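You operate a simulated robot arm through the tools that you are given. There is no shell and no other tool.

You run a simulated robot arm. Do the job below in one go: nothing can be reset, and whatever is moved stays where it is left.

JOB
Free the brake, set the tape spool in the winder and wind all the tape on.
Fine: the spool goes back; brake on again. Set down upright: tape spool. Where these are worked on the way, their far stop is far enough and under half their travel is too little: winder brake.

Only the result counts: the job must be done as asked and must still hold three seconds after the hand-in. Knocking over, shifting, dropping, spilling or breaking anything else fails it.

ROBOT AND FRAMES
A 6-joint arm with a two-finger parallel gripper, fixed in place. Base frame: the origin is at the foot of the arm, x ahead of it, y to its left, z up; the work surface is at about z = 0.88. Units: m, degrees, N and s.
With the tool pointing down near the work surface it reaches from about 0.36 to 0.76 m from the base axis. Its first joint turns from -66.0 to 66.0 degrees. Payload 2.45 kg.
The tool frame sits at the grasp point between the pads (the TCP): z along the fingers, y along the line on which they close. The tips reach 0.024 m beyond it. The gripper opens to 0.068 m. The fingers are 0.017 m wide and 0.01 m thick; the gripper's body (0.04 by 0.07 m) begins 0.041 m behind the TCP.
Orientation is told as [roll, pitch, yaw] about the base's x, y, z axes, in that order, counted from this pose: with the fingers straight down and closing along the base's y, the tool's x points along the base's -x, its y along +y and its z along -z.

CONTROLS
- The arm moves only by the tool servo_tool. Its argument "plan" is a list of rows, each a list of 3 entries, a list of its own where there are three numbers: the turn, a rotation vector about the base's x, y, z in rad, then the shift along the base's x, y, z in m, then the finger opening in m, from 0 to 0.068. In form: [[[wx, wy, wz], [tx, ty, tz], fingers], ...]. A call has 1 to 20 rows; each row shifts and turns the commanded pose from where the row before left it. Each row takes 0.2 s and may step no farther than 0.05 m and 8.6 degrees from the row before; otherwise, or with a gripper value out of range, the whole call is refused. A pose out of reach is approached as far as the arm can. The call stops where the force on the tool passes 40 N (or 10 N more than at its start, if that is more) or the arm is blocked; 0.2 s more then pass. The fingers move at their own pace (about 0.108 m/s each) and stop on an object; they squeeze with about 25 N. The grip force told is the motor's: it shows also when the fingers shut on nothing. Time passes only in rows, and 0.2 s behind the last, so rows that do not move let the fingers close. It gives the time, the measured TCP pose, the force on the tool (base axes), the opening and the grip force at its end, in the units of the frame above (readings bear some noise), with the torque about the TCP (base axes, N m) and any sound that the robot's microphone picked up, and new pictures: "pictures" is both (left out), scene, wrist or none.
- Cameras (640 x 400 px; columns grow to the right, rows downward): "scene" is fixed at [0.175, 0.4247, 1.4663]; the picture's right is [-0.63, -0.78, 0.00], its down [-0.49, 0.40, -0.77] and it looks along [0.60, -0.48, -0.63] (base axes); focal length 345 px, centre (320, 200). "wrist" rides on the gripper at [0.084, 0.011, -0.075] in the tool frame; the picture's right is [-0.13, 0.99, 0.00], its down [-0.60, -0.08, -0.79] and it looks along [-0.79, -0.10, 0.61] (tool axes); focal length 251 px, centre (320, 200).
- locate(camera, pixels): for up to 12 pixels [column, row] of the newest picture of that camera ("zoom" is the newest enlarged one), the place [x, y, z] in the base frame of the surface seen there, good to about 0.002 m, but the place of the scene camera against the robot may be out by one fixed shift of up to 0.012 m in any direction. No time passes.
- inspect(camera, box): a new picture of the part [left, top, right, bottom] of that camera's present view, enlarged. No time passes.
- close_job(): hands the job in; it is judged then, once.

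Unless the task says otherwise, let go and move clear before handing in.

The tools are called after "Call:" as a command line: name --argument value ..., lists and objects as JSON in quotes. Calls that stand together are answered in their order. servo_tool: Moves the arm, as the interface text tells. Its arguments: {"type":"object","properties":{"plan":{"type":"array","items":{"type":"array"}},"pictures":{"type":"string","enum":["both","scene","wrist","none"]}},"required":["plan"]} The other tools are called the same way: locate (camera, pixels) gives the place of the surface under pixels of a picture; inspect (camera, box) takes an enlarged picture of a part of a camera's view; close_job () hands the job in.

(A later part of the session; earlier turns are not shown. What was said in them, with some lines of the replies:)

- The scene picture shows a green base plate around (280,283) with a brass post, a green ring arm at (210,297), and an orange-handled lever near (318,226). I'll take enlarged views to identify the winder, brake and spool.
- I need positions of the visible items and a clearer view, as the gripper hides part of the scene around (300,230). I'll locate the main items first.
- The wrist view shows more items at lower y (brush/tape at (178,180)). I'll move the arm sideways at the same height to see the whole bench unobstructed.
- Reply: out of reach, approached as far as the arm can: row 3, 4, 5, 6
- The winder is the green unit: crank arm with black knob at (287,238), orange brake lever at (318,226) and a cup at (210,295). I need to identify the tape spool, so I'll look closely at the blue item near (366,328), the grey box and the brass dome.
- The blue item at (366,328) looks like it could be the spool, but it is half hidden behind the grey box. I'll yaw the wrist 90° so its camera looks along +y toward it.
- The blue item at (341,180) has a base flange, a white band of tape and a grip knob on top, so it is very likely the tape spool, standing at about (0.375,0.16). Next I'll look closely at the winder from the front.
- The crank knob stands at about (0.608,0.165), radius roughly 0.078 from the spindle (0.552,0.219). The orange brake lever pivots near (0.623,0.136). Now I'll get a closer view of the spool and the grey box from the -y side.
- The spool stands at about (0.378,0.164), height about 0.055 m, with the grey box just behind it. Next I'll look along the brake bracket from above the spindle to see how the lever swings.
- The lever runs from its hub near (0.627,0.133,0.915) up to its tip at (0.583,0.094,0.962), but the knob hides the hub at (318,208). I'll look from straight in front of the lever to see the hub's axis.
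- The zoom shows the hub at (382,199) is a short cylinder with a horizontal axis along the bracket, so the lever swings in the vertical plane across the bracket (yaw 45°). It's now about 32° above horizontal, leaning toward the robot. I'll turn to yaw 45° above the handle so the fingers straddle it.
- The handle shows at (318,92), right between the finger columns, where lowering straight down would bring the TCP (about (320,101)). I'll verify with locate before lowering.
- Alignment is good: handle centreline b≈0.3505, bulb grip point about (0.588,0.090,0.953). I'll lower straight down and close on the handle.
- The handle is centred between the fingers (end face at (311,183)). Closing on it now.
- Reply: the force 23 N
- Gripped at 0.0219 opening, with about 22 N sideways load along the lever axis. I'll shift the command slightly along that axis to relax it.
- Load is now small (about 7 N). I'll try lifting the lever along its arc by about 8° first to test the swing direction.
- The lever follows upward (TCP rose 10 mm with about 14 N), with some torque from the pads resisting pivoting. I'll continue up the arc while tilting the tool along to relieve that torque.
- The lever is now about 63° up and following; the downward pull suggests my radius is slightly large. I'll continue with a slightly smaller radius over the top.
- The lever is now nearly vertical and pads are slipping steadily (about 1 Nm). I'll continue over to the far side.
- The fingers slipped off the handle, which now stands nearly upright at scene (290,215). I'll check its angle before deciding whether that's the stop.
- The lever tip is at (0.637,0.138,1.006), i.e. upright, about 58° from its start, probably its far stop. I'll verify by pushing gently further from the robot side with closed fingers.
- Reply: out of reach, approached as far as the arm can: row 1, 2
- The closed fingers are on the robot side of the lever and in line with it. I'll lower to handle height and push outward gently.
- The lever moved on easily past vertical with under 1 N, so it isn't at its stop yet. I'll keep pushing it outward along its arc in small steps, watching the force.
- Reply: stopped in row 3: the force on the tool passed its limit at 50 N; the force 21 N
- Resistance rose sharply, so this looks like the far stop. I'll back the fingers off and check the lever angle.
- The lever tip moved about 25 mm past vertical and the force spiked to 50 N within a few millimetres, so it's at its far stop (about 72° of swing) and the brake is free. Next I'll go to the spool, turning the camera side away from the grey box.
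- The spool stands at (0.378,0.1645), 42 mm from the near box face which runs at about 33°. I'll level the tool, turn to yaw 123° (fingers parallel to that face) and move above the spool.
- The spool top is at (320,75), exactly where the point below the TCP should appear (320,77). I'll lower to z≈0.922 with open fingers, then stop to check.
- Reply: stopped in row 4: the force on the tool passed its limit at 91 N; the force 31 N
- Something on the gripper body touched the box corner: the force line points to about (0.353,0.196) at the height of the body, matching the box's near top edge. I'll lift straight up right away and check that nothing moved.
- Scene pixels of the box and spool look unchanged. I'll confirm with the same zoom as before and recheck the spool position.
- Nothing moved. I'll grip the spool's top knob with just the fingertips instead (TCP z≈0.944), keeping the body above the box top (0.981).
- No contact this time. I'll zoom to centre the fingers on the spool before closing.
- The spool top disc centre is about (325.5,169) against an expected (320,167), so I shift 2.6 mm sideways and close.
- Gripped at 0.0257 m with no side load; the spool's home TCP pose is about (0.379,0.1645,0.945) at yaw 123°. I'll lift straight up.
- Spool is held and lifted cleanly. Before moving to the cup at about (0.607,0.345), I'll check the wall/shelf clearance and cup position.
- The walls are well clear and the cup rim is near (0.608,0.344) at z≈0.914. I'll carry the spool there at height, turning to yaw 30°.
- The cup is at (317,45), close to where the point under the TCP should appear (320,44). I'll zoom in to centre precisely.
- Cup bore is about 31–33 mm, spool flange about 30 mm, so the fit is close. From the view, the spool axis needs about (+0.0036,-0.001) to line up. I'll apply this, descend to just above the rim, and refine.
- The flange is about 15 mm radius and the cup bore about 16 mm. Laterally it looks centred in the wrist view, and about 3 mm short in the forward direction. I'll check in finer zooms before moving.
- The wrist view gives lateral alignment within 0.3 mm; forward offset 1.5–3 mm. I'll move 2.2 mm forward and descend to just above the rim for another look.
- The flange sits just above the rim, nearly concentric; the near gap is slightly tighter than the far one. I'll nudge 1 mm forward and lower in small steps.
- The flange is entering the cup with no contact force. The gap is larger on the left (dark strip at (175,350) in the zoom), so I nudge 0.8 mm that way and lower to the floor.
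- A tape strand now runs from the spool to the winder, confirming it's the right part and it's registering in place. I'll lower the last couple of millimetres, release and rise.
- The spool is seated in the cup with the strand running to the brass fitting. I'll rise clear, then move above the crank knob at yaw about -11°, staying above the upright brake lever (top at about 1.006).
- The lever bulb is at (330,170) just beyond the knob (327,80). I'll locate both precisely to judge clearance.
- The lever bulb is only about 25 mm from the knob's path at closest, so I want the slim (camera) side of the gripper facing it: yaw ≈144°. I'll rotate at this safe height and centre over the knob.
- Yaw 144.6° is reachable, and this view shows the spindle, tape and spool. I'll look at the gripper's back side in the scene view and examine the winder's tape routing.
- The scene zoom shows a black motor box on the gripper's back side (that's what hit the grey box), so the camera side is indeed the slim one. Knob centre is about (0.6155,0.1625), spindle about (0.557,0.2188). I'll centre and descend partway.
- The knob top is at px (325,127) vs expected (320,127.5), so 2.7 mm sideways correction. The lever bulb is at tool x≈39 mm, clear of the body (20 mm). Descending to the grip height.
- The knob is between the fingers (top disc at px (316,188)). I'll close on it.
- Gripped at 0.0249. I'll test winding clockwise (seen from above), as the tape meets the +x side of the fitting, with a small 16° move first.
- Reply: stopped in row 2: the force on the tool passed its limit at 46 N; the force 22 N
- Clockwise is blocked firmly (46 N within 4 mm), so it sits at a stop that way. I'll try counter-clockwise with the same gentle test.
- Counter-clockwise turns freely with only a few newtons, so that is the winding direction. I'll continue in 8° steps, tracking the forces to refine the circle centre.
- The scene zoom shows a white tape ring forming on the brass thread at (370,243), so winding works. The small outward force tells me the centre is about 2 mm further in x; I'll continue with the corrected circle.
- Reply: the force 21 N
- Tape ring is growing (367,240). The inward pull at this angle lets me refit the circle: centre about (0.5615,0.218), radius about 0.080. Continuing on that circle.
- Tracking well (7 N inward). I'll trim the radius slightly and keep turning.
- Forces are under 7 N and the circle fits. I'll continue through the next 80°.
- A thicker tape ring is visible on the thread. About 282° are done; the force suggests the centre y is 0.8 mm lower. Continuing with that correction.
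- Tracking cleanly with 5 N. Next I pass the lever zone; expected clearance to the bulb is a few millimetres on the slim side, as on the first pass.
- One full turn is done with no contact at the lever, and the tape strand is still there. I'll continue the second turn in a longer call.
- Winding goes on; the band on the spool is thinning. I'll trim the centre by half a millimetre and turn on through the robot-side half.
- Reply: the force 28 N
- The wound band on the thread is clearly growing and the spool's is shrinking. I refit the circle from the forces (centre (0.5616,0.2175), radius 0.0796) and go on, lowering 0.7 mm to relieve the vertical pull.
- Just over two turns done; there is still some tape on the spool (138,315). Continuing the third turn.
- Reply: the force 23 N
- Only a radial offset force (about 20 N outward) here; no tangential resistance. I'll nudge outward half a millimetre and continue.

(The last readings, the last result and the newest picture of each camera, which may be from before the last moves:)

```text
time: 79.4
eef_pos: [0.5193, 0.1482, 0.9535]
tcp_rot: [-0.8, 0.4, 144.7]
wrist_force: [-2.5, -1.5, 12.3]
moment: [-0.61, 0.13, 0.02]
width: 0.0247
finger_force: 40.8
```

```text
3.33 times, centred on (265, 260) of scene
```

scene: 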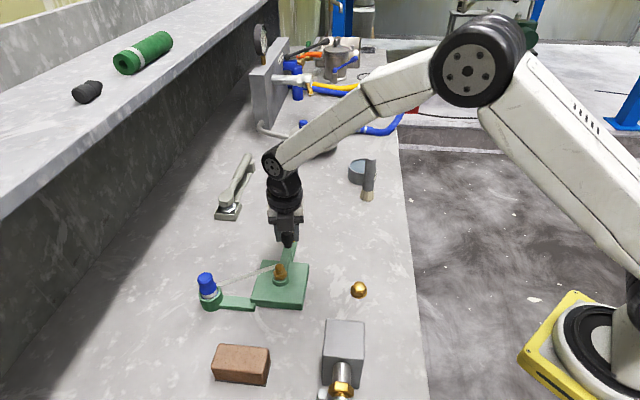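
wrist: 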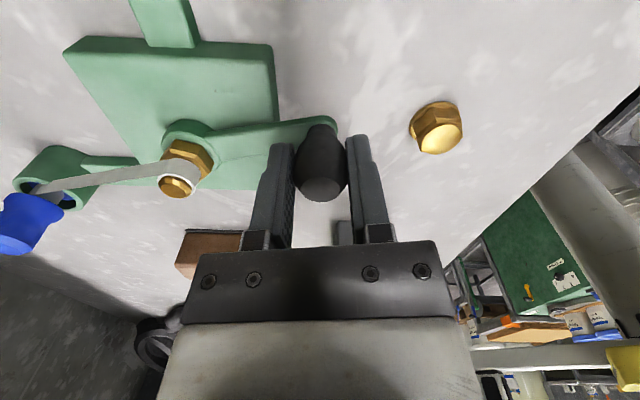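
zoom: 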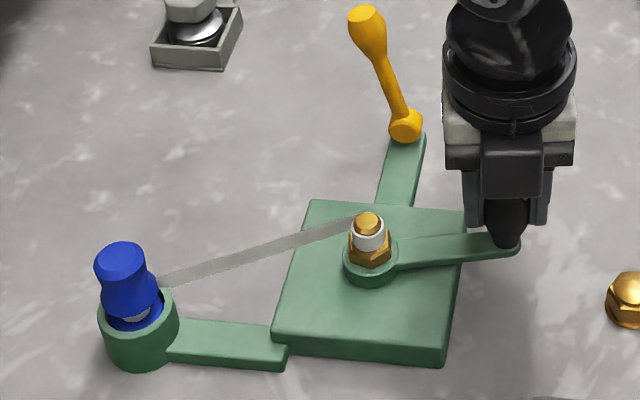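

The spool's white core is almost gone and the wound band is tall, about 2.8 turns in. Continuing through the lever zone.

Call:
servo_tool --plan '[[[0, 0, 0], [0.0099, -0.0052, 0], 0.01], [[0, 0, 0], [0.0105, -0.0036, 0], 0.01], [[0, 0, 0], [0.0108, -0.0022, 0], 0.01], [[0, 0, 0], [0.0111, -0.0007, 0], 0.01], [[0, 0, 0], [0.0111, 0.0008, 0], 0.01], [[0, 0, 0], [0.0108, 0.0024, 0], 0.01], [[0, 0, 0], [0.0104, 0.004, 0], 0.01], [[0, 0, 0], [0.0098, 0.0053, 0], 0.01], [[0, 0, 0], [0.0089, 0.0066, 0], 0.01], [[0, 0, 0], [0.0079, 0.0078, 0], 0.01], [[0, 0, 0], [0.0068, 0.0089, 0], 0.01], [[0, 0, 0], [0.0054, 0.0097, 0], 0.01], [[0, 0, 0], [0.0041, 0.0103, 0], 0.01], [[0, 0, 0], [0.0025, 0.0108, 0], 0.01]]' --pictures "wrist"

Call:
inspect --camera "scene" --box '[190, 200, 340, 320]'

```text
time: 82.4
eef_pos: [0.6396, 0.2045, 0.9528]
tcp_rot: [-0.8, 0.4, 144.5]
wrist_force: [30.8, -6.1, -9.2]
moment: [-0.5, 0.34, -0.07]
width: 0.0249
finger_force: 40.4
```

wrist: 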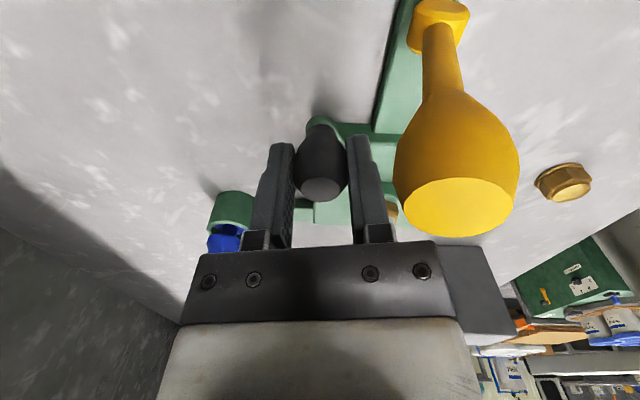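

```text
3.33 times, centred on (265, 260) of scene
```

zoom: 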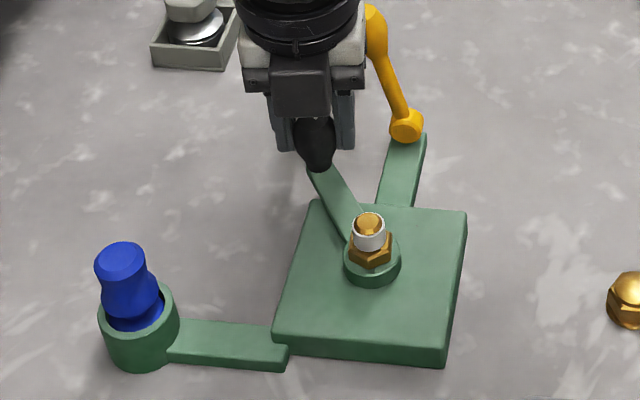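

The strand has vanished and the spool's white band is gone (140,310), with a full band on the thread (368,235). I'll zoom in to confirm.

Call:
inspect --camera "scene" --box '[195, 235, 245, 315]'

Call:
inspect --camera "scene" --box '[250, 240, 310, 300]'

```text
5.00 times, centred on (220, 275) of scene
```

zoom: 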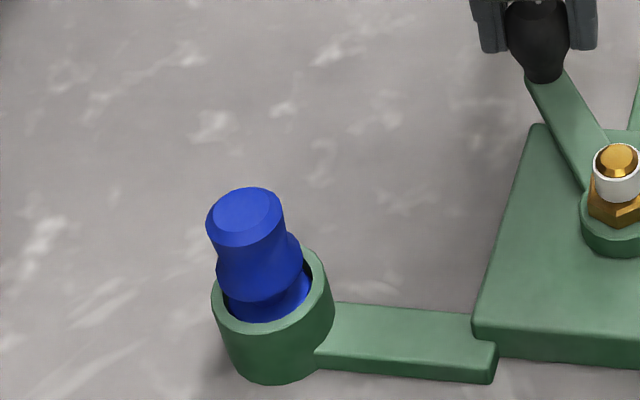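

```text
6.67 times, centred on (280, 270) of scene
```

zoom: 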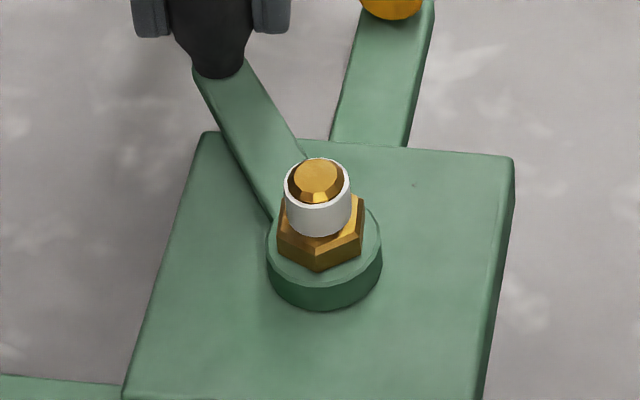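

All the tape is on the fitting: bare spool, no strand. I'll turn about 16° more for margin (correcting the radius outward by 1 mm), which also moves the gripper further from the lever.

Call:
servo_tool --plan '[[[0, 0, 0], [0.0021, 0.0109, 0], 0.01], [[0, 0, 0], [-0.0005, 0.011, 0], 0.01], [[0, 0, 0], [-0.0021, 0.011, 0], 0.01], [[0, 0, 0], [0, 0, 0], 0.01]]' --pictures "none"

```text
time: 83.4
eef_pos: [0.6375, 0.238, 0.9535]
tcp_rot: [-0.7, 0.3, 144.7]
wrist_force: [12.2, 4.4, -12.2]
moment: [-0.59, -0.32, 0.01]
width: 0.0246
finger_force: 40.7
```

No stop met, and the tape is fully on. I'll release the knob, rise clear, and go back above the spool at yaw 30°.

Call:
servo_tool --plan '[[[0, 0, 0], [0, 0, 0], 0.03], [[0, 0, 0], [0, 0, 0], 0.05], [[0, 0, 0], [0, 0, 0.03], 0.05], [[0, 0, 0], [0, 0, 0.035], 0.05], [[0, 0, 0], [0, 0, 0.035], 0.05]]' --pictures "both"

```text
time: 84.6
eef_pos: [0.6394, 0.2373, 1.0538]
tcp_rot: [-0.8, 0.4, 144.6]
wrist_force: [-0.3, -0.1, 0.2]
moment: [0.0, 0.01, -0.02]
width: 0.0499
finger_force: 0.1
```

scene: 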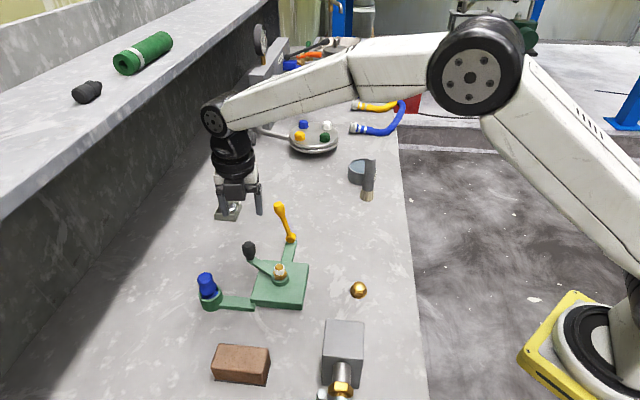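
wrist: 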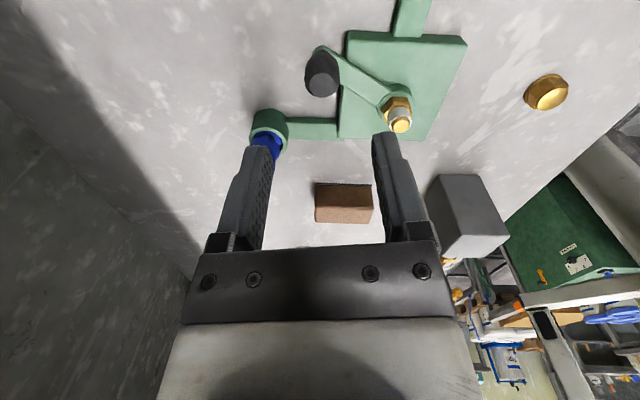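

Call:
servo_tool --plan '[[[-0.006, 0.012, 0], [0, 0, 0], 0.05], [[0, 0, -0.1429], [-0.002, 0.0074, 0], 0.05], [[0, 0, -0.1429], [-0.002, 0.0074, 0], 0.05], [[0, 0, -0.1429], [-0.002, 0.0074, 0], 0.05], [[0, 0, -0.1429], [-0.002, 0.0074, 0], 0.05], [[0, 0, -0.1429], [-0.002, 0.0074, 0], 0.05], [[0, 0, -0.1429], [-0.002, 0.0074, 0], 0.05], [[0, 0, -0.1429], [-0.002, 0.0074, 0], 0.05], [[0, 0, -0.1429], [-0.002, 0.0074, 0], 0.05], [[0, 0, -0.1429], [-0.002, 0.0074, 0], 0.05], [[0, 0, -0.1429], [-0.002, 0.0074, 0], 0.05], [[0, 0, -0.1429], [-0.002, 0.0074, 0], 0.05], [[0, 0, -0.1429], [-0.002, 0.0074, 0], 0.05], [[0, 0, -0.1429], [-0.002, 0.0074, 0], 0.05], [[0, 0, -0.1429], [-0.002, 0.0074, 0], 0.05]]' --pictures "both"

Call:
inspect --camera "wrist" --box '[260, 0, 380, 150]'

```text
time: 87.8
eef_pos: [0.6115, 0.3415, 1.0551]
tcp_rot: [-0.1, 0.0, 29.8]
wrist_force: [-0.1, -0.3, 0.0]
moment: [0.03, -0.04, -0.03]
width: 0.0502
finger_force: 0.1
```

scene: 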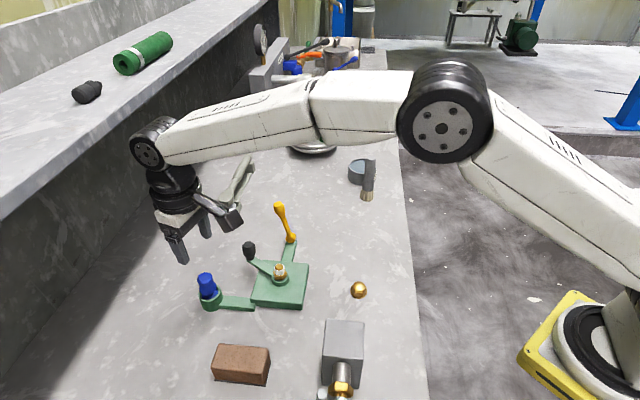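
wrist: 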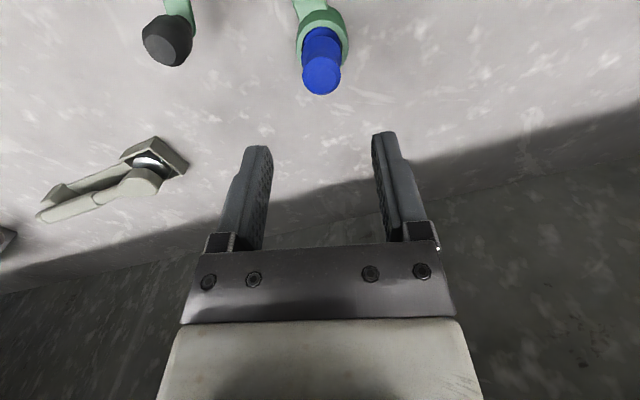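

```text
2.67 times, centred on (320, 75) of wrist
```

zoom: 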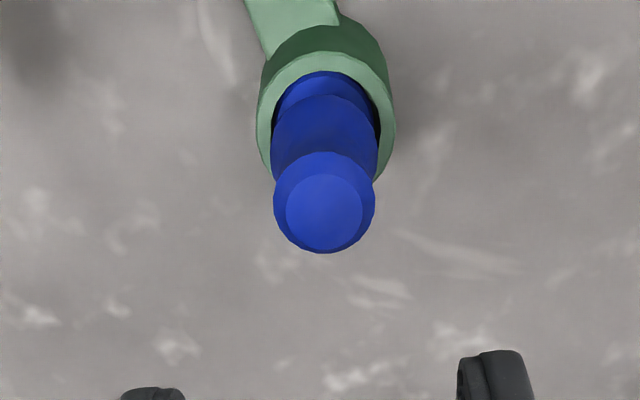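

The spool top is at px (321.5,79.5) versus expected (320,77); a ~1.8 mm correction. I'll descend and grip at the same height as before.

Call:
servo_tool --plan '[[[0, 0, 0], [0.0008, 0.0016, -0.03], 0.05], [[0, 0, 0], [0, 0, -0.03], 0.05], [[0, 0, 0], [0, 0, -0.02], 0.05], [[0, 0, 0], [0, 0, -0.0075], 0.05], [[0, 0, 0], [0, 0, 0], 0.05]]' --pictures "wrist"

Call:
inspect --camera "wrist" --box '[230, 70, 430, 250]'

```text
time: 89.0
eef_pos: [0.6115, 0.3428, 0.9659]
tcp_rot: [-0.1, 0.0, 29.9]
wrist_force: [1.0, -0.5, 0.1]
moment: [-0.01, -0.01, 0.03]
width: 0.0501
finger_force: 0.1
```

wrist: 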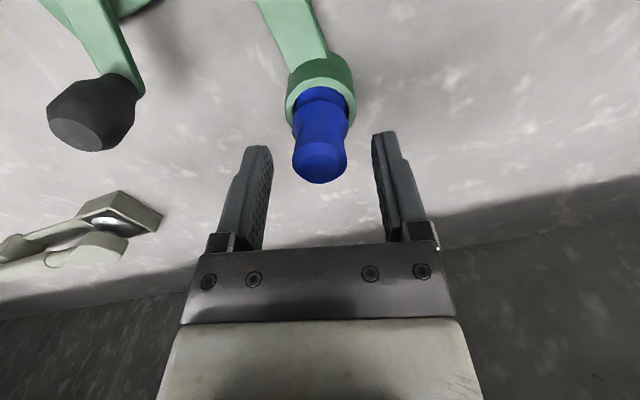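

```text
2.22 times, centred on (330, 160) of wrist
```

zoom: 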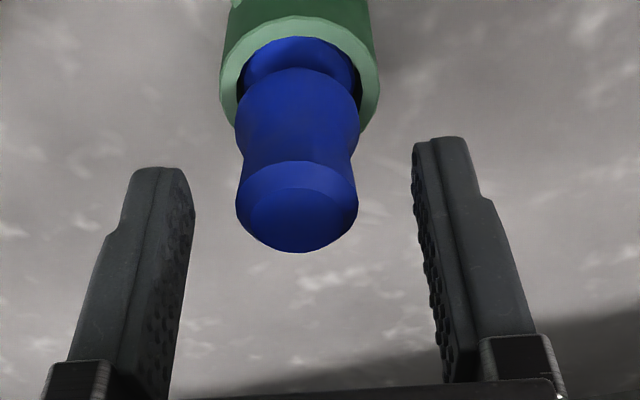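

Centred (top disc at (319.6,169) vs expected (320,169.6)). Closing and lifting straight out.

Call:
servo_tool --plan '[[[0, 0, 0], [0, 0, 0], 0.036], [[0, 0, 0], [0, 0, 0], 0.01], [[0, 0, 0], [0, 0, 0], 0.01], [[0, 0, 0], [0, 0, 0], 0.01]]' --pictures "none"

```text
time: 90.0
eef_pos: [0.6115, 0.3422, 0.9678]
tcp_rot: [-0.1, 0.0, 29.9]
wrist_force: [0.4, 0.3, -0.6]
moment: [-0.02, -0.03, 0.0]
width: 0.0251
finger_force: 25.3
```

Call:
servo_tool --plan '[[[0, 0, 0], [0, 0, 0.004], 0.01], [[0, 0, 0], [0, 0, 0.008], 0.01], [[0, 0, 0], [0, 0, 0.015], 0.01], [[0, 0, 0], [0, 0, 0.03], 0.01], [[0, 0, 0], [0, 0, 0.035], 0.01], [[0, 0, 0], [0, 0, 0.005], 0.01]]' --pictures "both"

Call:
inspect --camera "scene" --box '[150, 180, 320, 310]'

```text
time: 91.4
eef_pos: [0.6112, 0.3439, 1.0634]
tcp_rot: [-0.2, 0.0, 29.9]
wrist_force: [-0.4, -0.7, -0.3]
moment: [0.0, 0.03, 0.02]
width: 0.025
finger_force: 25.3
```

scene: 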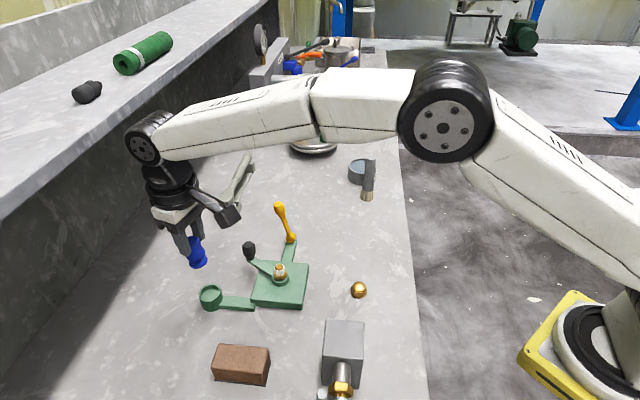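
wrist: 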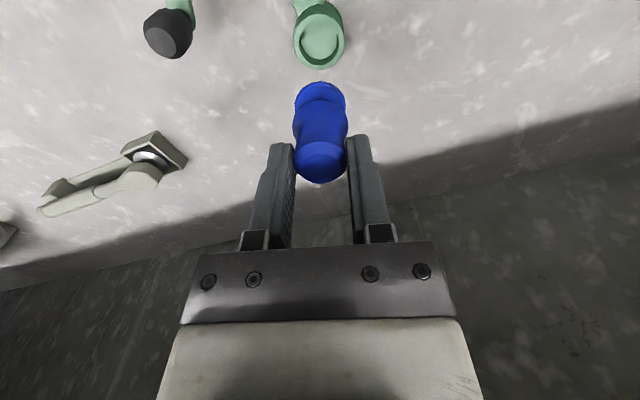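

```text
3.08 times, centred on (235, 245) of scene
```

zoom: 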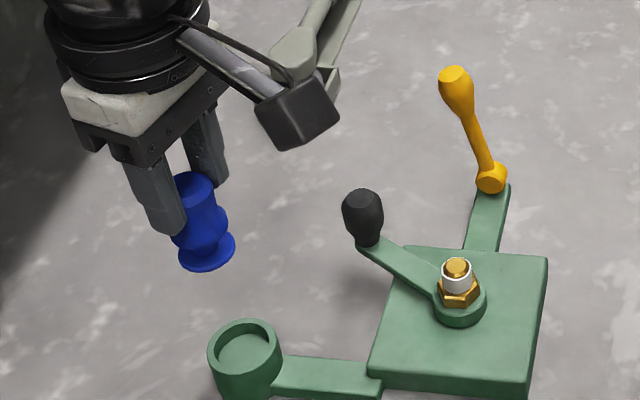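

The bare spool is lifted out. I'll carry it back above its original spot (0.379,0.166), turning to yaw 123° again.

Call:
servo_tool --plan '[[[0, 0, 0.1354], [-0.01935, -0.01485, 0], 0.01], [[0, 0, 0.1354], [-0.01935, -0.01485, 0], 0.01], [[0, 0, 0.1354], [-0.01935, -0.01485, 0], 0.01], [[0, 0, 0.1354], [-0.01935, -0.01485, 0], 0.01], [[0, 0, 0.1354], [-0.01935, -0.01485, 0], 0.01], [[0, 0, 0.1354], [-0.01935, -0.01485, 0], 0.01], [[0, 0, 0.1354], [-0.01935, -0.01485, 0], 0.01], [[0, 0, 0.1354], [-0.01935, -0.01485, 0], 0.01], [[0, 0, 0.1354], [-0.01935, -0.01485, 0], 0.01], [[0, 0, 0.1354], [-0.01935, -0.01485, 0], 0.01], [[0, 0, 0.1354], [-0.01935, -0.01485, 0], 0.01], [[0, 0, 0.1354], [-0.01935, -0.01485, 0], 0.01]]' --pictures "both"

```text
time: 94.0
eef_pos: [0.3806, 0.1662, 1.0607]
tcp_rot: [-0.1, 0.0, 123.2]
wrist_force: [-0.7, -0.2, -0.6]
moment: [0.02, 0.02, 0.01]
width: 0.0251
finger_force: 24.9
```

scene: 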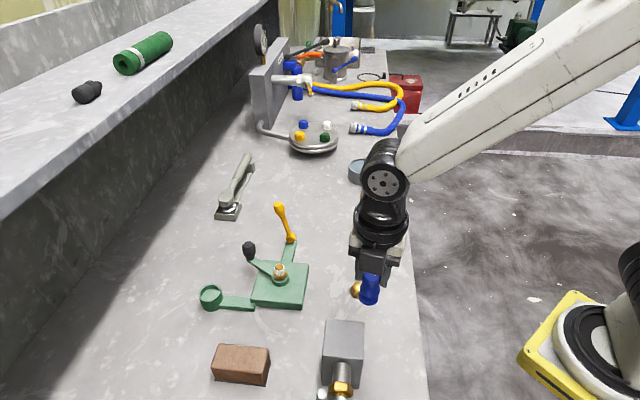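
wrist: 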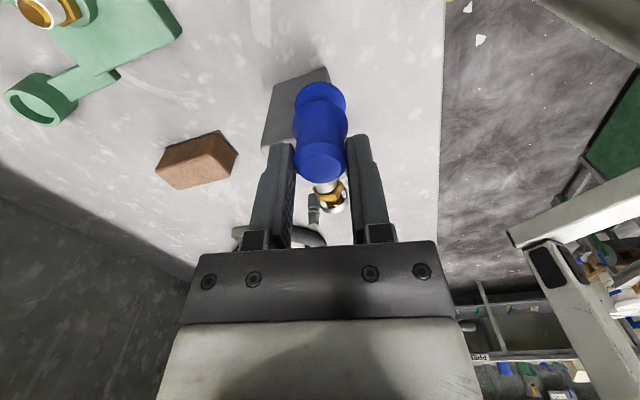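

The view matches the one right after the first lift (brick and box corners within 1–2 px). I'll lower to just above the bench.

Call:
servo_tool --plan '[[[0, 0, 0], [-0.0005, 0, -0.03], 0.01], [[0, 0, 0], [0, 0, -0.03], 0.01], [[0, 0, 0], [0, 0, -0.03], 0.01], [[0, 0, 0], [0, 0, -0.018], 0.01], [[0, 0, 0], [0, 0, -0.004], 0.01], [[0, 0, 0], [0, 0, 0], 0.01]]' --pictures "both"

Call:
inspect --camera "wrist" --box '[230, 60, 430, 250]'

Call:
inspect --camera "scene" --box '[310, 270, 420, 400]'

```text
time: 95.4
eef_pos: [0.38, 0.1638, 0.9526]
tcp_rot: [0.0, 0.0, 123.1]
wrist_force: [-0.1, -0.4, -0.6]
moment: [-0.03, 0.0, -0.01]
width: 0.025
finger_force: 24.8
```

scene: 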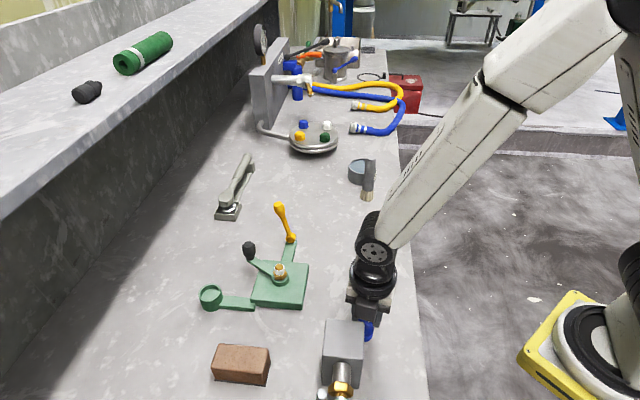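
wrist: 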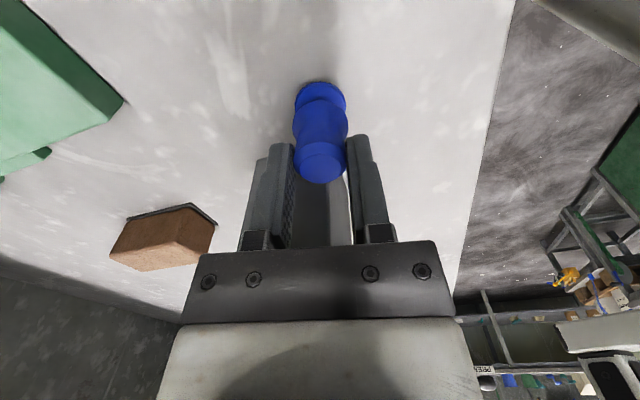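

```text
2.11 times, centred on (330, 155) of wrist
```

zoom: 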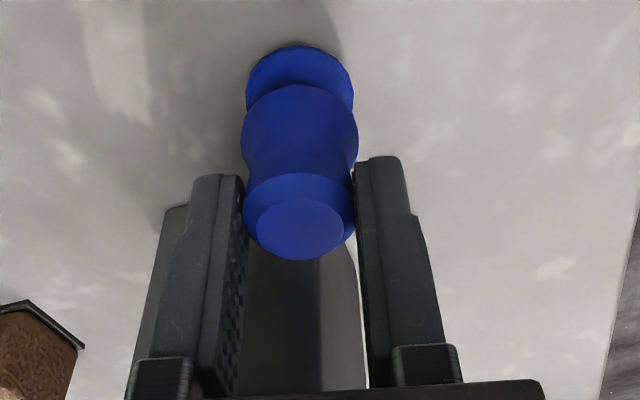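

```text
3.08 times, centred on (365, 335) of scene
```

zoom: 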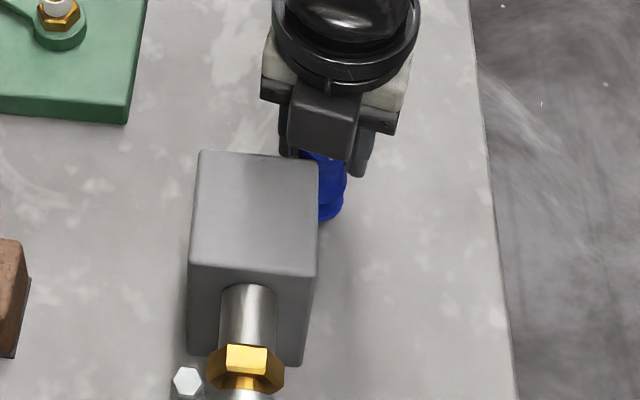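

About 8 mm above the bench by my estimate. Lowering in small steps.

Call:
servo_tool --plan '[[[0, 0, 0], [0, 0, -0.002], 0.01], [[0, 0, 0], [0, 0, -0.002], 0.01], [[0, 0, 0], [0, 0, -0.002], 0.01], [[0, 0, 0], [0, 0, 0], 0.01]]' --pictures "none"

```text
time: 96.4
eef_pos: [0.3787, 0.1646, 0.9461]
tcp_rot: [0.0, 0.0, 123.1]
wrist_force: [0.2, 0.0, -0.7]
moment: [0.01, -0.01, 0.0]
width: 0.0252
finger_force: 25.5
```

Call:
servo_tool --plan '[[[0, 0, 0], [0, 0, -0.001], 0.01], [[0, 0, 0], [0, 0, -0.0008], 0.01], [[0, 0, 0], [0, 0, 0], 0.01]]' --pictures "wrist"

Call:
inspect --camera "wrist" --box '[290, 60, 360, 130]'

Call:
locate --camera "wrist" --pixels '[[320, 84], [320, 88], [310, 82], [330, 80], [320, 79]]'

```text
time: 97.2
eef_pos: [0.3795, 0.1654, 0.9434]
tcp_rot: [-0.1, 0.0, 123.1]
wrist_force: [-1.5, 0.3, 3.5]
moment: [0.01, 0.12, -0.03]
width: 0.0251
finger_force: 24.9
```

wrist: 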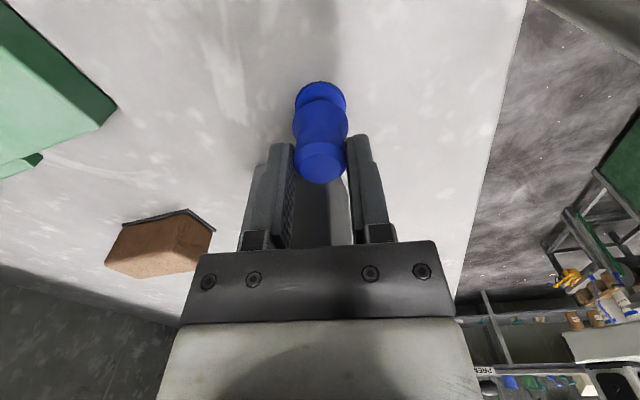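

```text
5.71 times, centred on (325, 95) of wrist
```

zoom: 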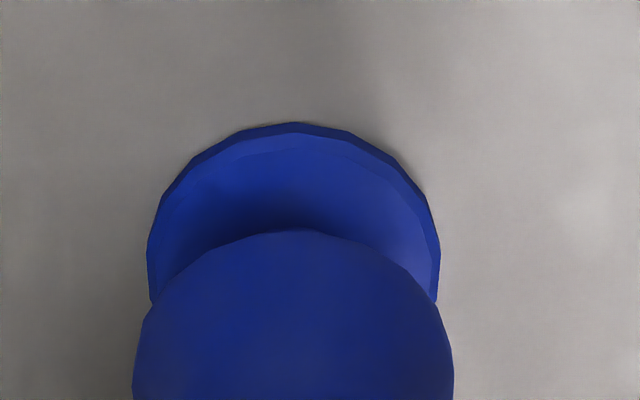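

```text
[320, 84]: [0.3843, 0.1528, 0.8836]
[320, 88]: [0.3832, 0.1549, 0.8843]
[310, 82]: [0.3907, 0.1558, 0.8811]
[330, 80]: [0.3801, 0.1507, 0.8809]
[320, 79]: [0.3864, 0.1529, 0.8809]
```

A 3.5 N upward force and the flange edge at z≈0.882 show the spool is standing on the bench. Releasing and rising.

Call:
servo_tool --plan '[[[0, 0, 0], [0, 0, 0], 0.032], [[0, 0, 0], [0, 0, 0], 0.05], [[0, 0, 0], [0, 0, 0], 0.05], [[0, 0, 0], [0, 0, 0.02], 0.05], [[0, 0, 0], [0, 0, 0.04], 0.05], [[0, 0, 0], [0, 0, 0.045], 0.05]]' --pictures "both"

Call:
inspect --camera "scene" --box '[310, 270, 420, 400]'

Call:
inspect --camera "wrist" --box '[250, 0, 390, 250]'

```text
time: 98.6
eef_pos: [0.3801, 0.1634, 1.0508]
tcp_rot: [-0.1, -0.1, 123.1]
wrist_force: [0.1, 0.5, 0.5]
moment: [-0.03, -0.04, 0.02]
width: 0.05
finger_force: 0.1
```

scene: 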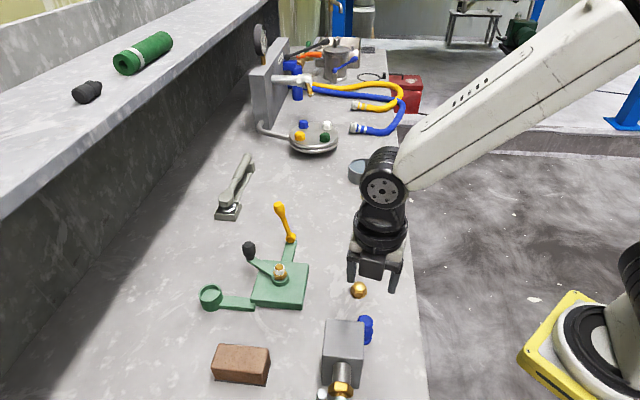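
wrist: 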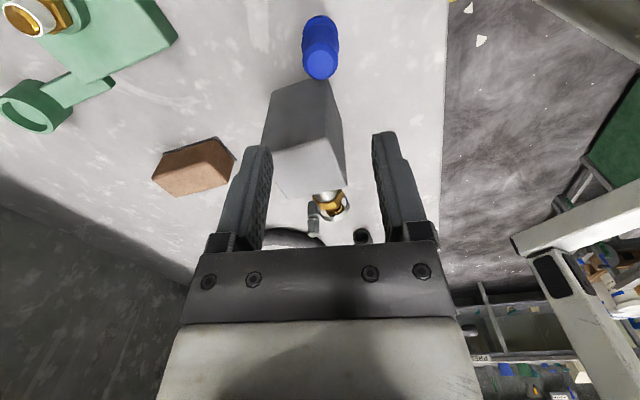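

```text
3.08 times, centred on (365, 335) of scene
```

zoom: 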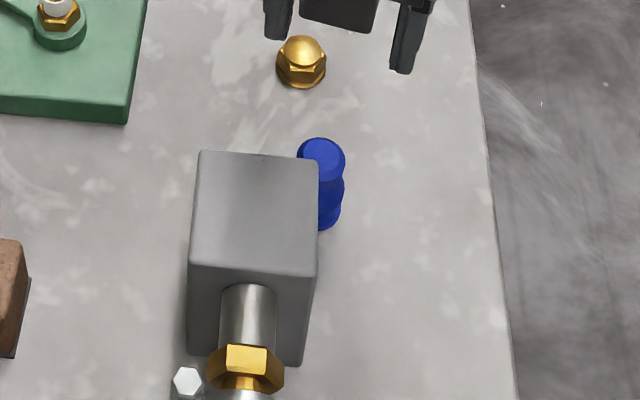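

```text
1.60 times, centred on (320, 125) of wrist
```

zoom: 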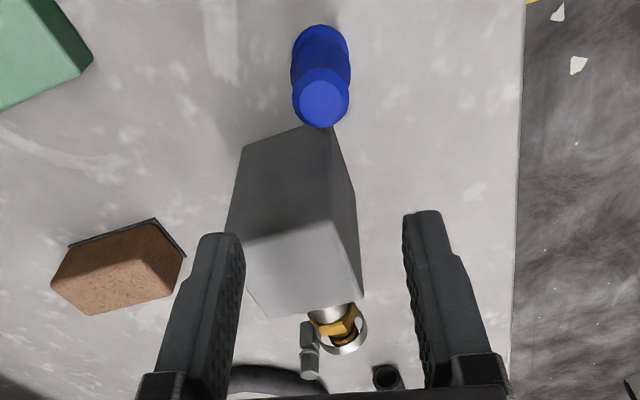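

The spool is upright at exactly its original pixels (321,160 in the zoom). Now the brake: I'll move high over to the far (+u) side of the upright lever at yaw 45° with fingers closed, to push it back toward the robot.

Call:
servo_tool --plan '[[[0, 0, 0], [0, 0, 0.02], 0.0], [[0, 0, -0.1361], [0.0298, 0.001, 0.001], 0.0], [[0, 0, -0.1361], [0.0298, 0.001, 0], 0.0], [[0, 0, -0.1361], [0.0298, 0.001, 0], 0.0], [[0, 0, -0.1361], [0.0298, 0.001, 0], 0.0], [[0, 0, -0.1361], [0.0298, 0.001, 0], 0.0], [[0, 0, -0.1361], [0.0298, 0.001, 0], 0.0], [[0, 0, -0.1361], [0.0298, 0.001, 0], 0.0], [[0, 0, -0.1361], [0.0298, 0.001, 0], 0.0], [[0, 0, -0.1361], [0.0298, 0.001, 0], 0.0], [[0, 0, -0.1361], [0.0298, 0.001, 0], 0.0]]' --pictures "both"

```text
time: 101.0
eef_pos: [0.6766, 0.1735, 1.0709]
tcp_rot: [-0.1, 0.0, 44.9]
wrist_force: [-0.5, -1.0, -0.6]
moment: [0.02, -0.02, 0.02]
width: 0.0001
finger_force: 23.4
```

scene: 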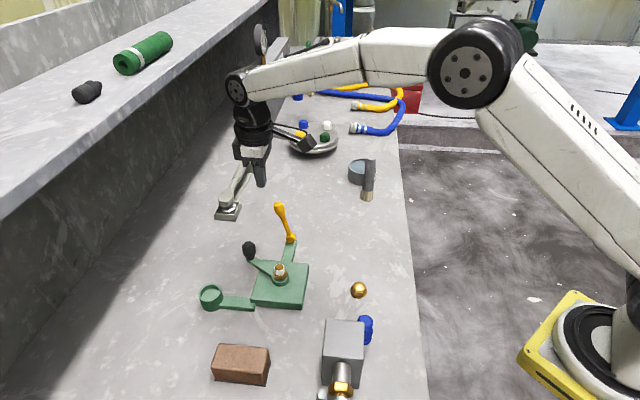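
wrist: 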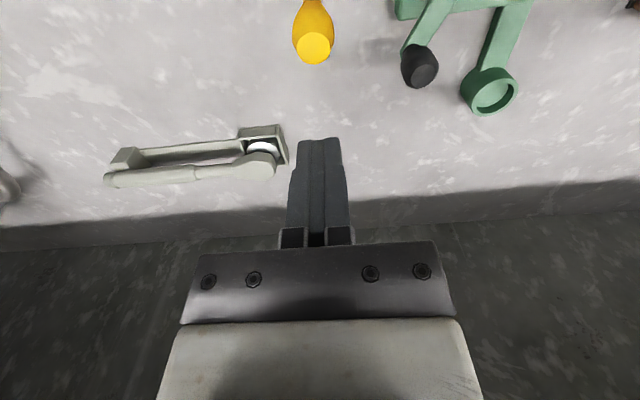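

The lever tip is at (314,45), in line with the closed fingers. I'll lower to handle height on its far side and push it back toward the robot past vertical.

Call:
servo_tool --plan '[[[0, 0, 0], [0, 0, -0.03], 0.0], [[0, 0, 0], [0, 0, -0.03], 0.0], [[0, 0, 0], [0, 0, -0.016], 0.0], [[0, 0, 0], [-0.0055, -0.0055, 0], 0.0], [[0, 0, 0], [-0.0055, -0.0055, 0], 0.0], [[0, 0, 0], [-0.0055, -0.0055, 0], 0.0], [[0, 0, 0], [-0.0055, -0.0055, 0], 0.0]]' --pictures "both"

Call:
inspect --camera "scene" --box '[230, 150, 340, 270]'

```text
time: 102.6
eef_pos: [0.654, 0.1533, 0.9925]
tcp_rot: [-0.1, 0.0, 45.1]
wrist_force: [0.6, 0.0, 1.4]
moment: [-0.01, 0.01, 0.02]
width: 0.0
finger_force: 24.0
```

scene: 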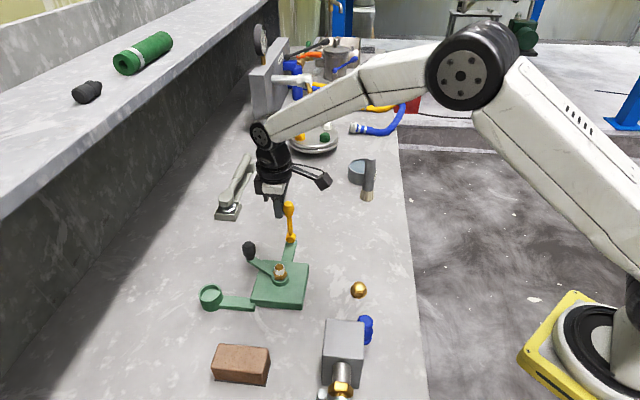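
wrist: 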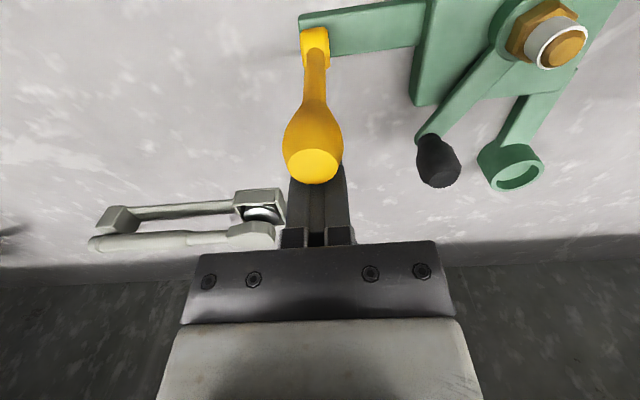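

```text
3.33 times, centred on (285, 210) of scene
```

zoom: 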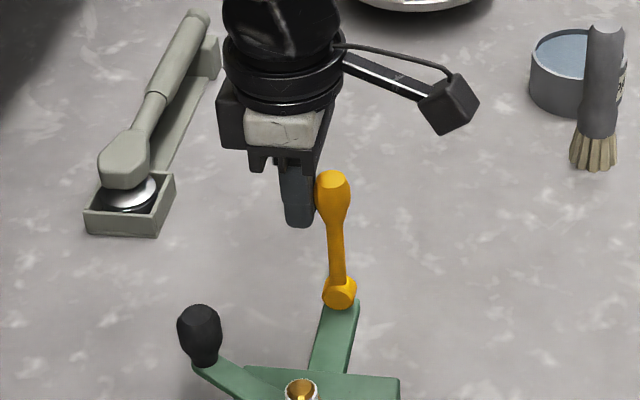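

The lever is back at vertical and moving easily. I'll continue pushing it toward the robot.

Call:
servo_tool --plan '[[[0, 0, 0], [-0.0048, -0.0048, 0], 0.0], [[0, 0, 0], [-0.0048, -0.0048, 0], 0.0], [[0, 0, 0], [-0.0048, -0.0048, 0], 0.0], [[0, 0, 0], [-0.0048, -0.0048, 0], 0.0], [[0, 0, 0], [-0.0048, -0.0048, 0], 0.0], [[0, 0, 0], [-0.0047, -0.0047, -0.0045], 0.0]]' --pictures "both"

Call:
inspect --camera "scene" --box '[230, 150, 340, 270]'

```text
time: 104.0
eef_pos: [0.627, 0.1245, 0.9894]
tcp_rot: [-0.1, 0.1, 45.2]
wrist_force: [0.6, 0.8, 2.6]
moment: [0.03, 0.02, -0.01]
width: 0.0001
finger_force: 23.7
```

scene: 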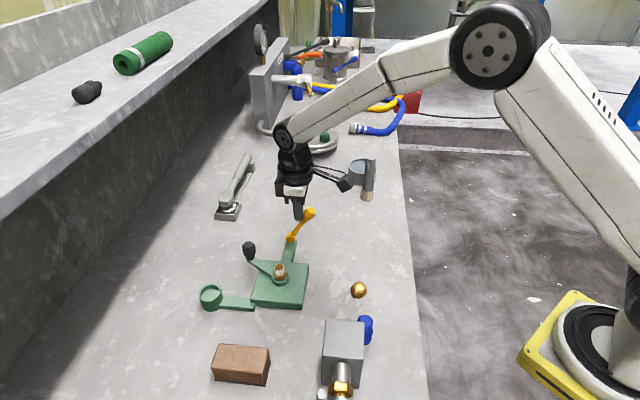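
wrist: 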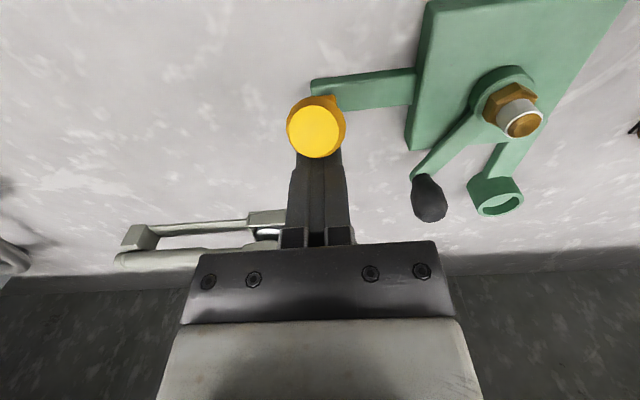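

```text
3.33 times, centred on (285, 210) of scene
```

zoom: 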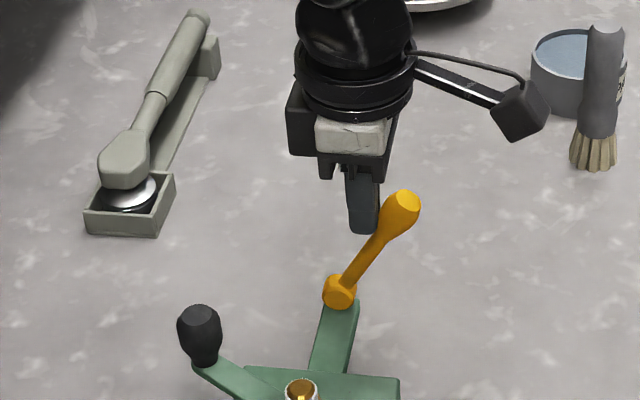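

The lever now leans toward the robot at about 40° from vertical. I'll continue outward and down until it meets its original stop.

Call:
servo_tool --plan '[[[0, 0, 0], [-0.0047, -0.0047, -0.0035], 0.0], [[0, 0, 0], [-0.0047, -0.0047, -0.004], 0.0], [[0, 0, 0], [-0.004, -0.004, -0.0045], 0.0], [[0, 0, 0], [-0.003, -0.003, -0.004], 0.0], [[0, 0, 0], [0, 0, 0], 0.0]]' --pictures "both"

Call:
inspect --camera "scene" --box '[230, 150, 340, 270]'

```text
time: 105.2
eef_pos: [0.6108, 0.1052, 0.9737]
tcp_rot: [-0.2, 0.0, 45.0]
wrist_force: [1.0, 0.2, -0.4]
moment: [-0.01, -0.02, -0.02]
width: 0.0
finger_force: 23.5
```

scene: 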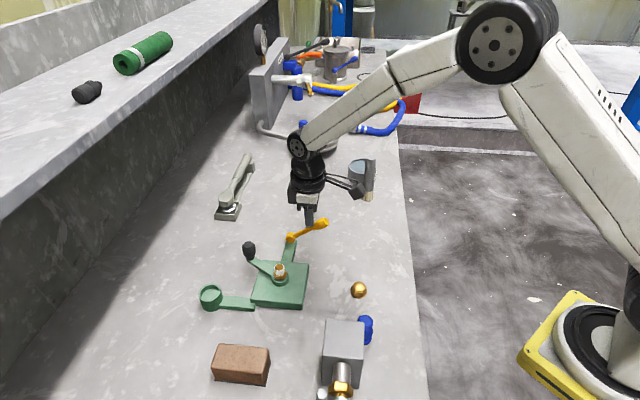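
wrist: 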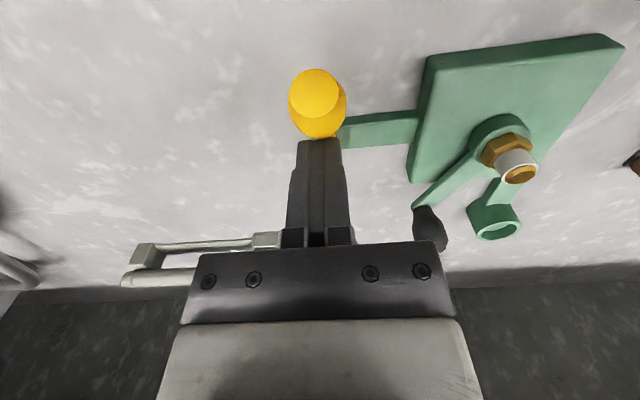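

```text
3.33 times, centred on (285, 210) of scene
```

zoom: 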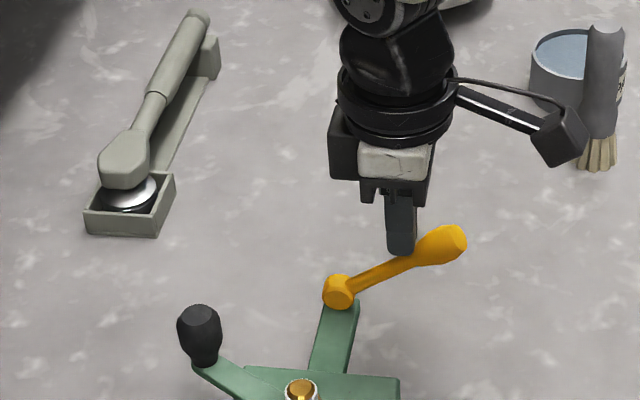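

The lever tip is at about scene (325.5,222) versus (328,222.5) originally, so a few degrees remain. I'll press further in small steps until the stop is felt.

Call:
servo_tool --plan '[[[0, 0, 0], [-0.0035, -0.0035, -0.002], 0.0], [[0, 0, 0], [-0.0025, -0.0025, -0.0025], 0.0], [[0, 0, 0], [-0.0015, -0.0015, -0.0025], 0.0], [[0, 0, 0], [0, 0, 0], 0.0]]' --pictures "both"

Call:
inspect --camera "scene" --box '[270, 215, 340, 265]'

```text
time: 106.2
eef_pos: [0.6074, 0.1026, 0.9725]
tcp_rot: [-0.6, -1.1, 45.0]
wrist_force: [0.4, 2.5, 4.0]
moment: [0.06, 0.02, 0.02]
width: 0.0
finger_force: 23.8
stopped in row 4: the force on the tool passed its limit at 41 N (the readings are from after the stop); the commanded pose is now the measured one
```

scene: 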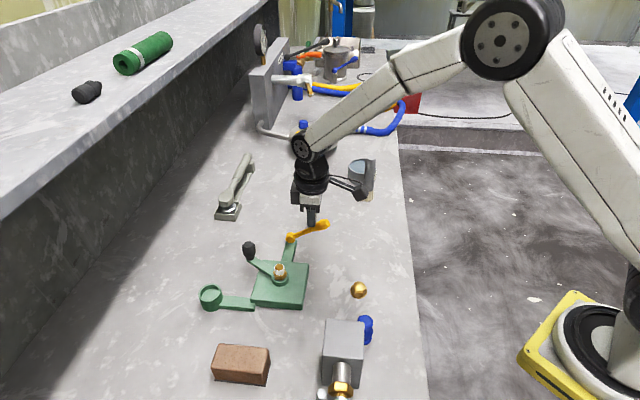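
wrist: 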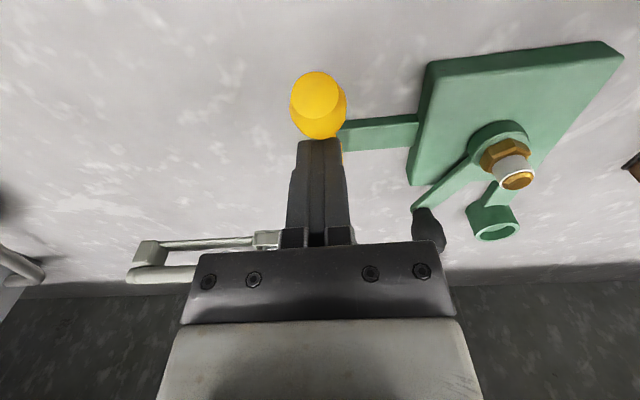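

```text
8.00 times, centred on (305, 240) of scene
```

zoom: 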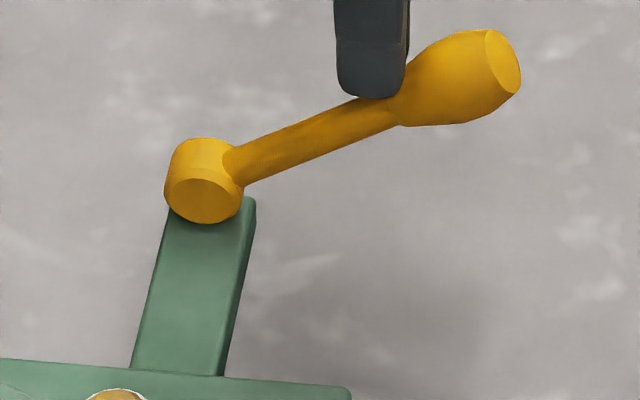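

The 8x zoom is identical to the original lever picture (end face at (505,60)) and the push met the stop, so the brake is on again. I'll rise straight up and move clear.

Call:
servo_tool --plan '[[[0, 0, 0], [0.001, 0.001, 0.01], 0.0], [[0, 0, 0], [0, 0, 0.03], 0.0], [[0, 0, 0], [0, 0, 0.04], 0.0], [[0, 0, 0], [0, 0, 0.04], 0.0], [[0, 0, 0], [-0.02, -0.02, 0.03], 0.0], [[0, 0, 0], [-0.03, -0.02, 0.03], 0.02], [[0, 0, 0], [-0.03, -0.03, 0.01], 0.04], [[0, 0, 0], [-0.03, -0.03, 0], 0.04], [[0, 0, 0], [-0.02, -0.03, 0], 0.04]]' --pictures "both"

Call:
inspect --camera "scene" --box '[190, 200, 420, 400]'

Call:
inspect --camera "scene" --box '[270, 215, 340, 265]'

Call:
inspect --camera "scene" --box '[310, 270, 420, 400]'

```text
time: 108.2
eef_pos: [0.4793, -0.0265, 1.1611]
tcp_rot: [-0.6, -1.0, 45.1]
wrist_force: [1.4, -0.4, 0.2]
moment: [0.01, 0.0, -0.01]
width: 0.0399
finger_force: 0.0
```

scene: 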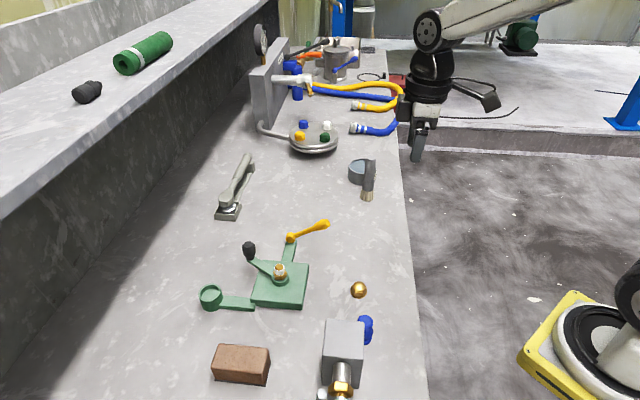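
wrist: 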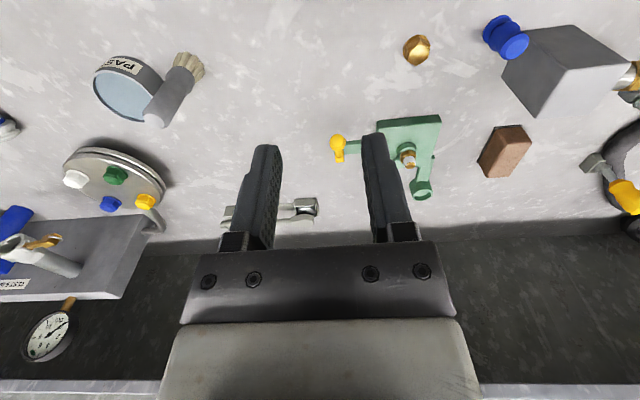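

```text
2.00 times, centred on (305, 300) of scene
```

zoom: 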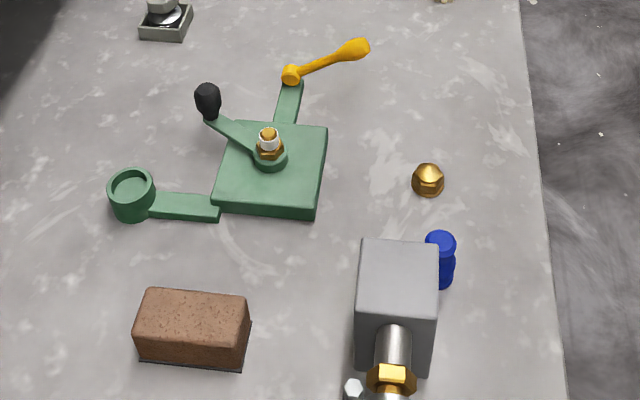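

```text
8.00 times, centred on (305, 240) of scene
```

zoom: 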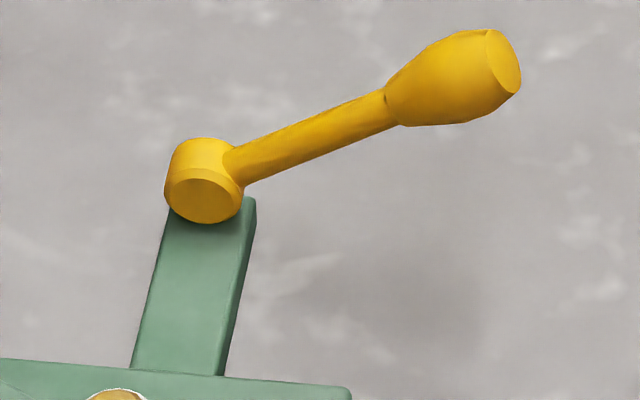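

```text
3.08 times, centred on (365, 335) of scene
```

zoom: 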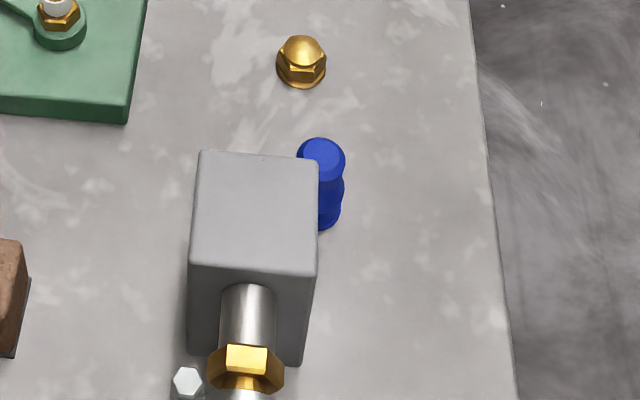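

The pictures show everything finished:
- **Tape:** a full band is on the thread (268,140 in the zoom).
- **Spool:** upright at its original pixels (321,160).
- **Brake:** the lever matches its original picture (end face (505,60)).
- **Surroundings:** nothing else has moved, and the arm is clear.

I'm handing the job in.

Call:
close_job

```text
The job is handed in.
```

The job is done and handed in; the hand-in reply gave no verdict.

- **Brake freed:** I swung the lever about 72° from its start, to where it met a hard stop.
- **Tape wound:** I set the spool in the cup and turned the crank counter-clockwise a little over three turns. The strand disappeared, the spool is bare, and a full band sits on the brass fitting.
- **Spool returned:** it stands upright on the bench at the same picture position it started from.
- **Brake on again:** I pushed the lever back to its original stop. Its close-up matches the starting picture.

While I was reaching for the spool, the gripper body touched the top edge of the grey box, with a peak force of 91 N. I compared pictures before and after, and neither the box nor the spool had moved.

The crank was left about 60° further round than where it started.
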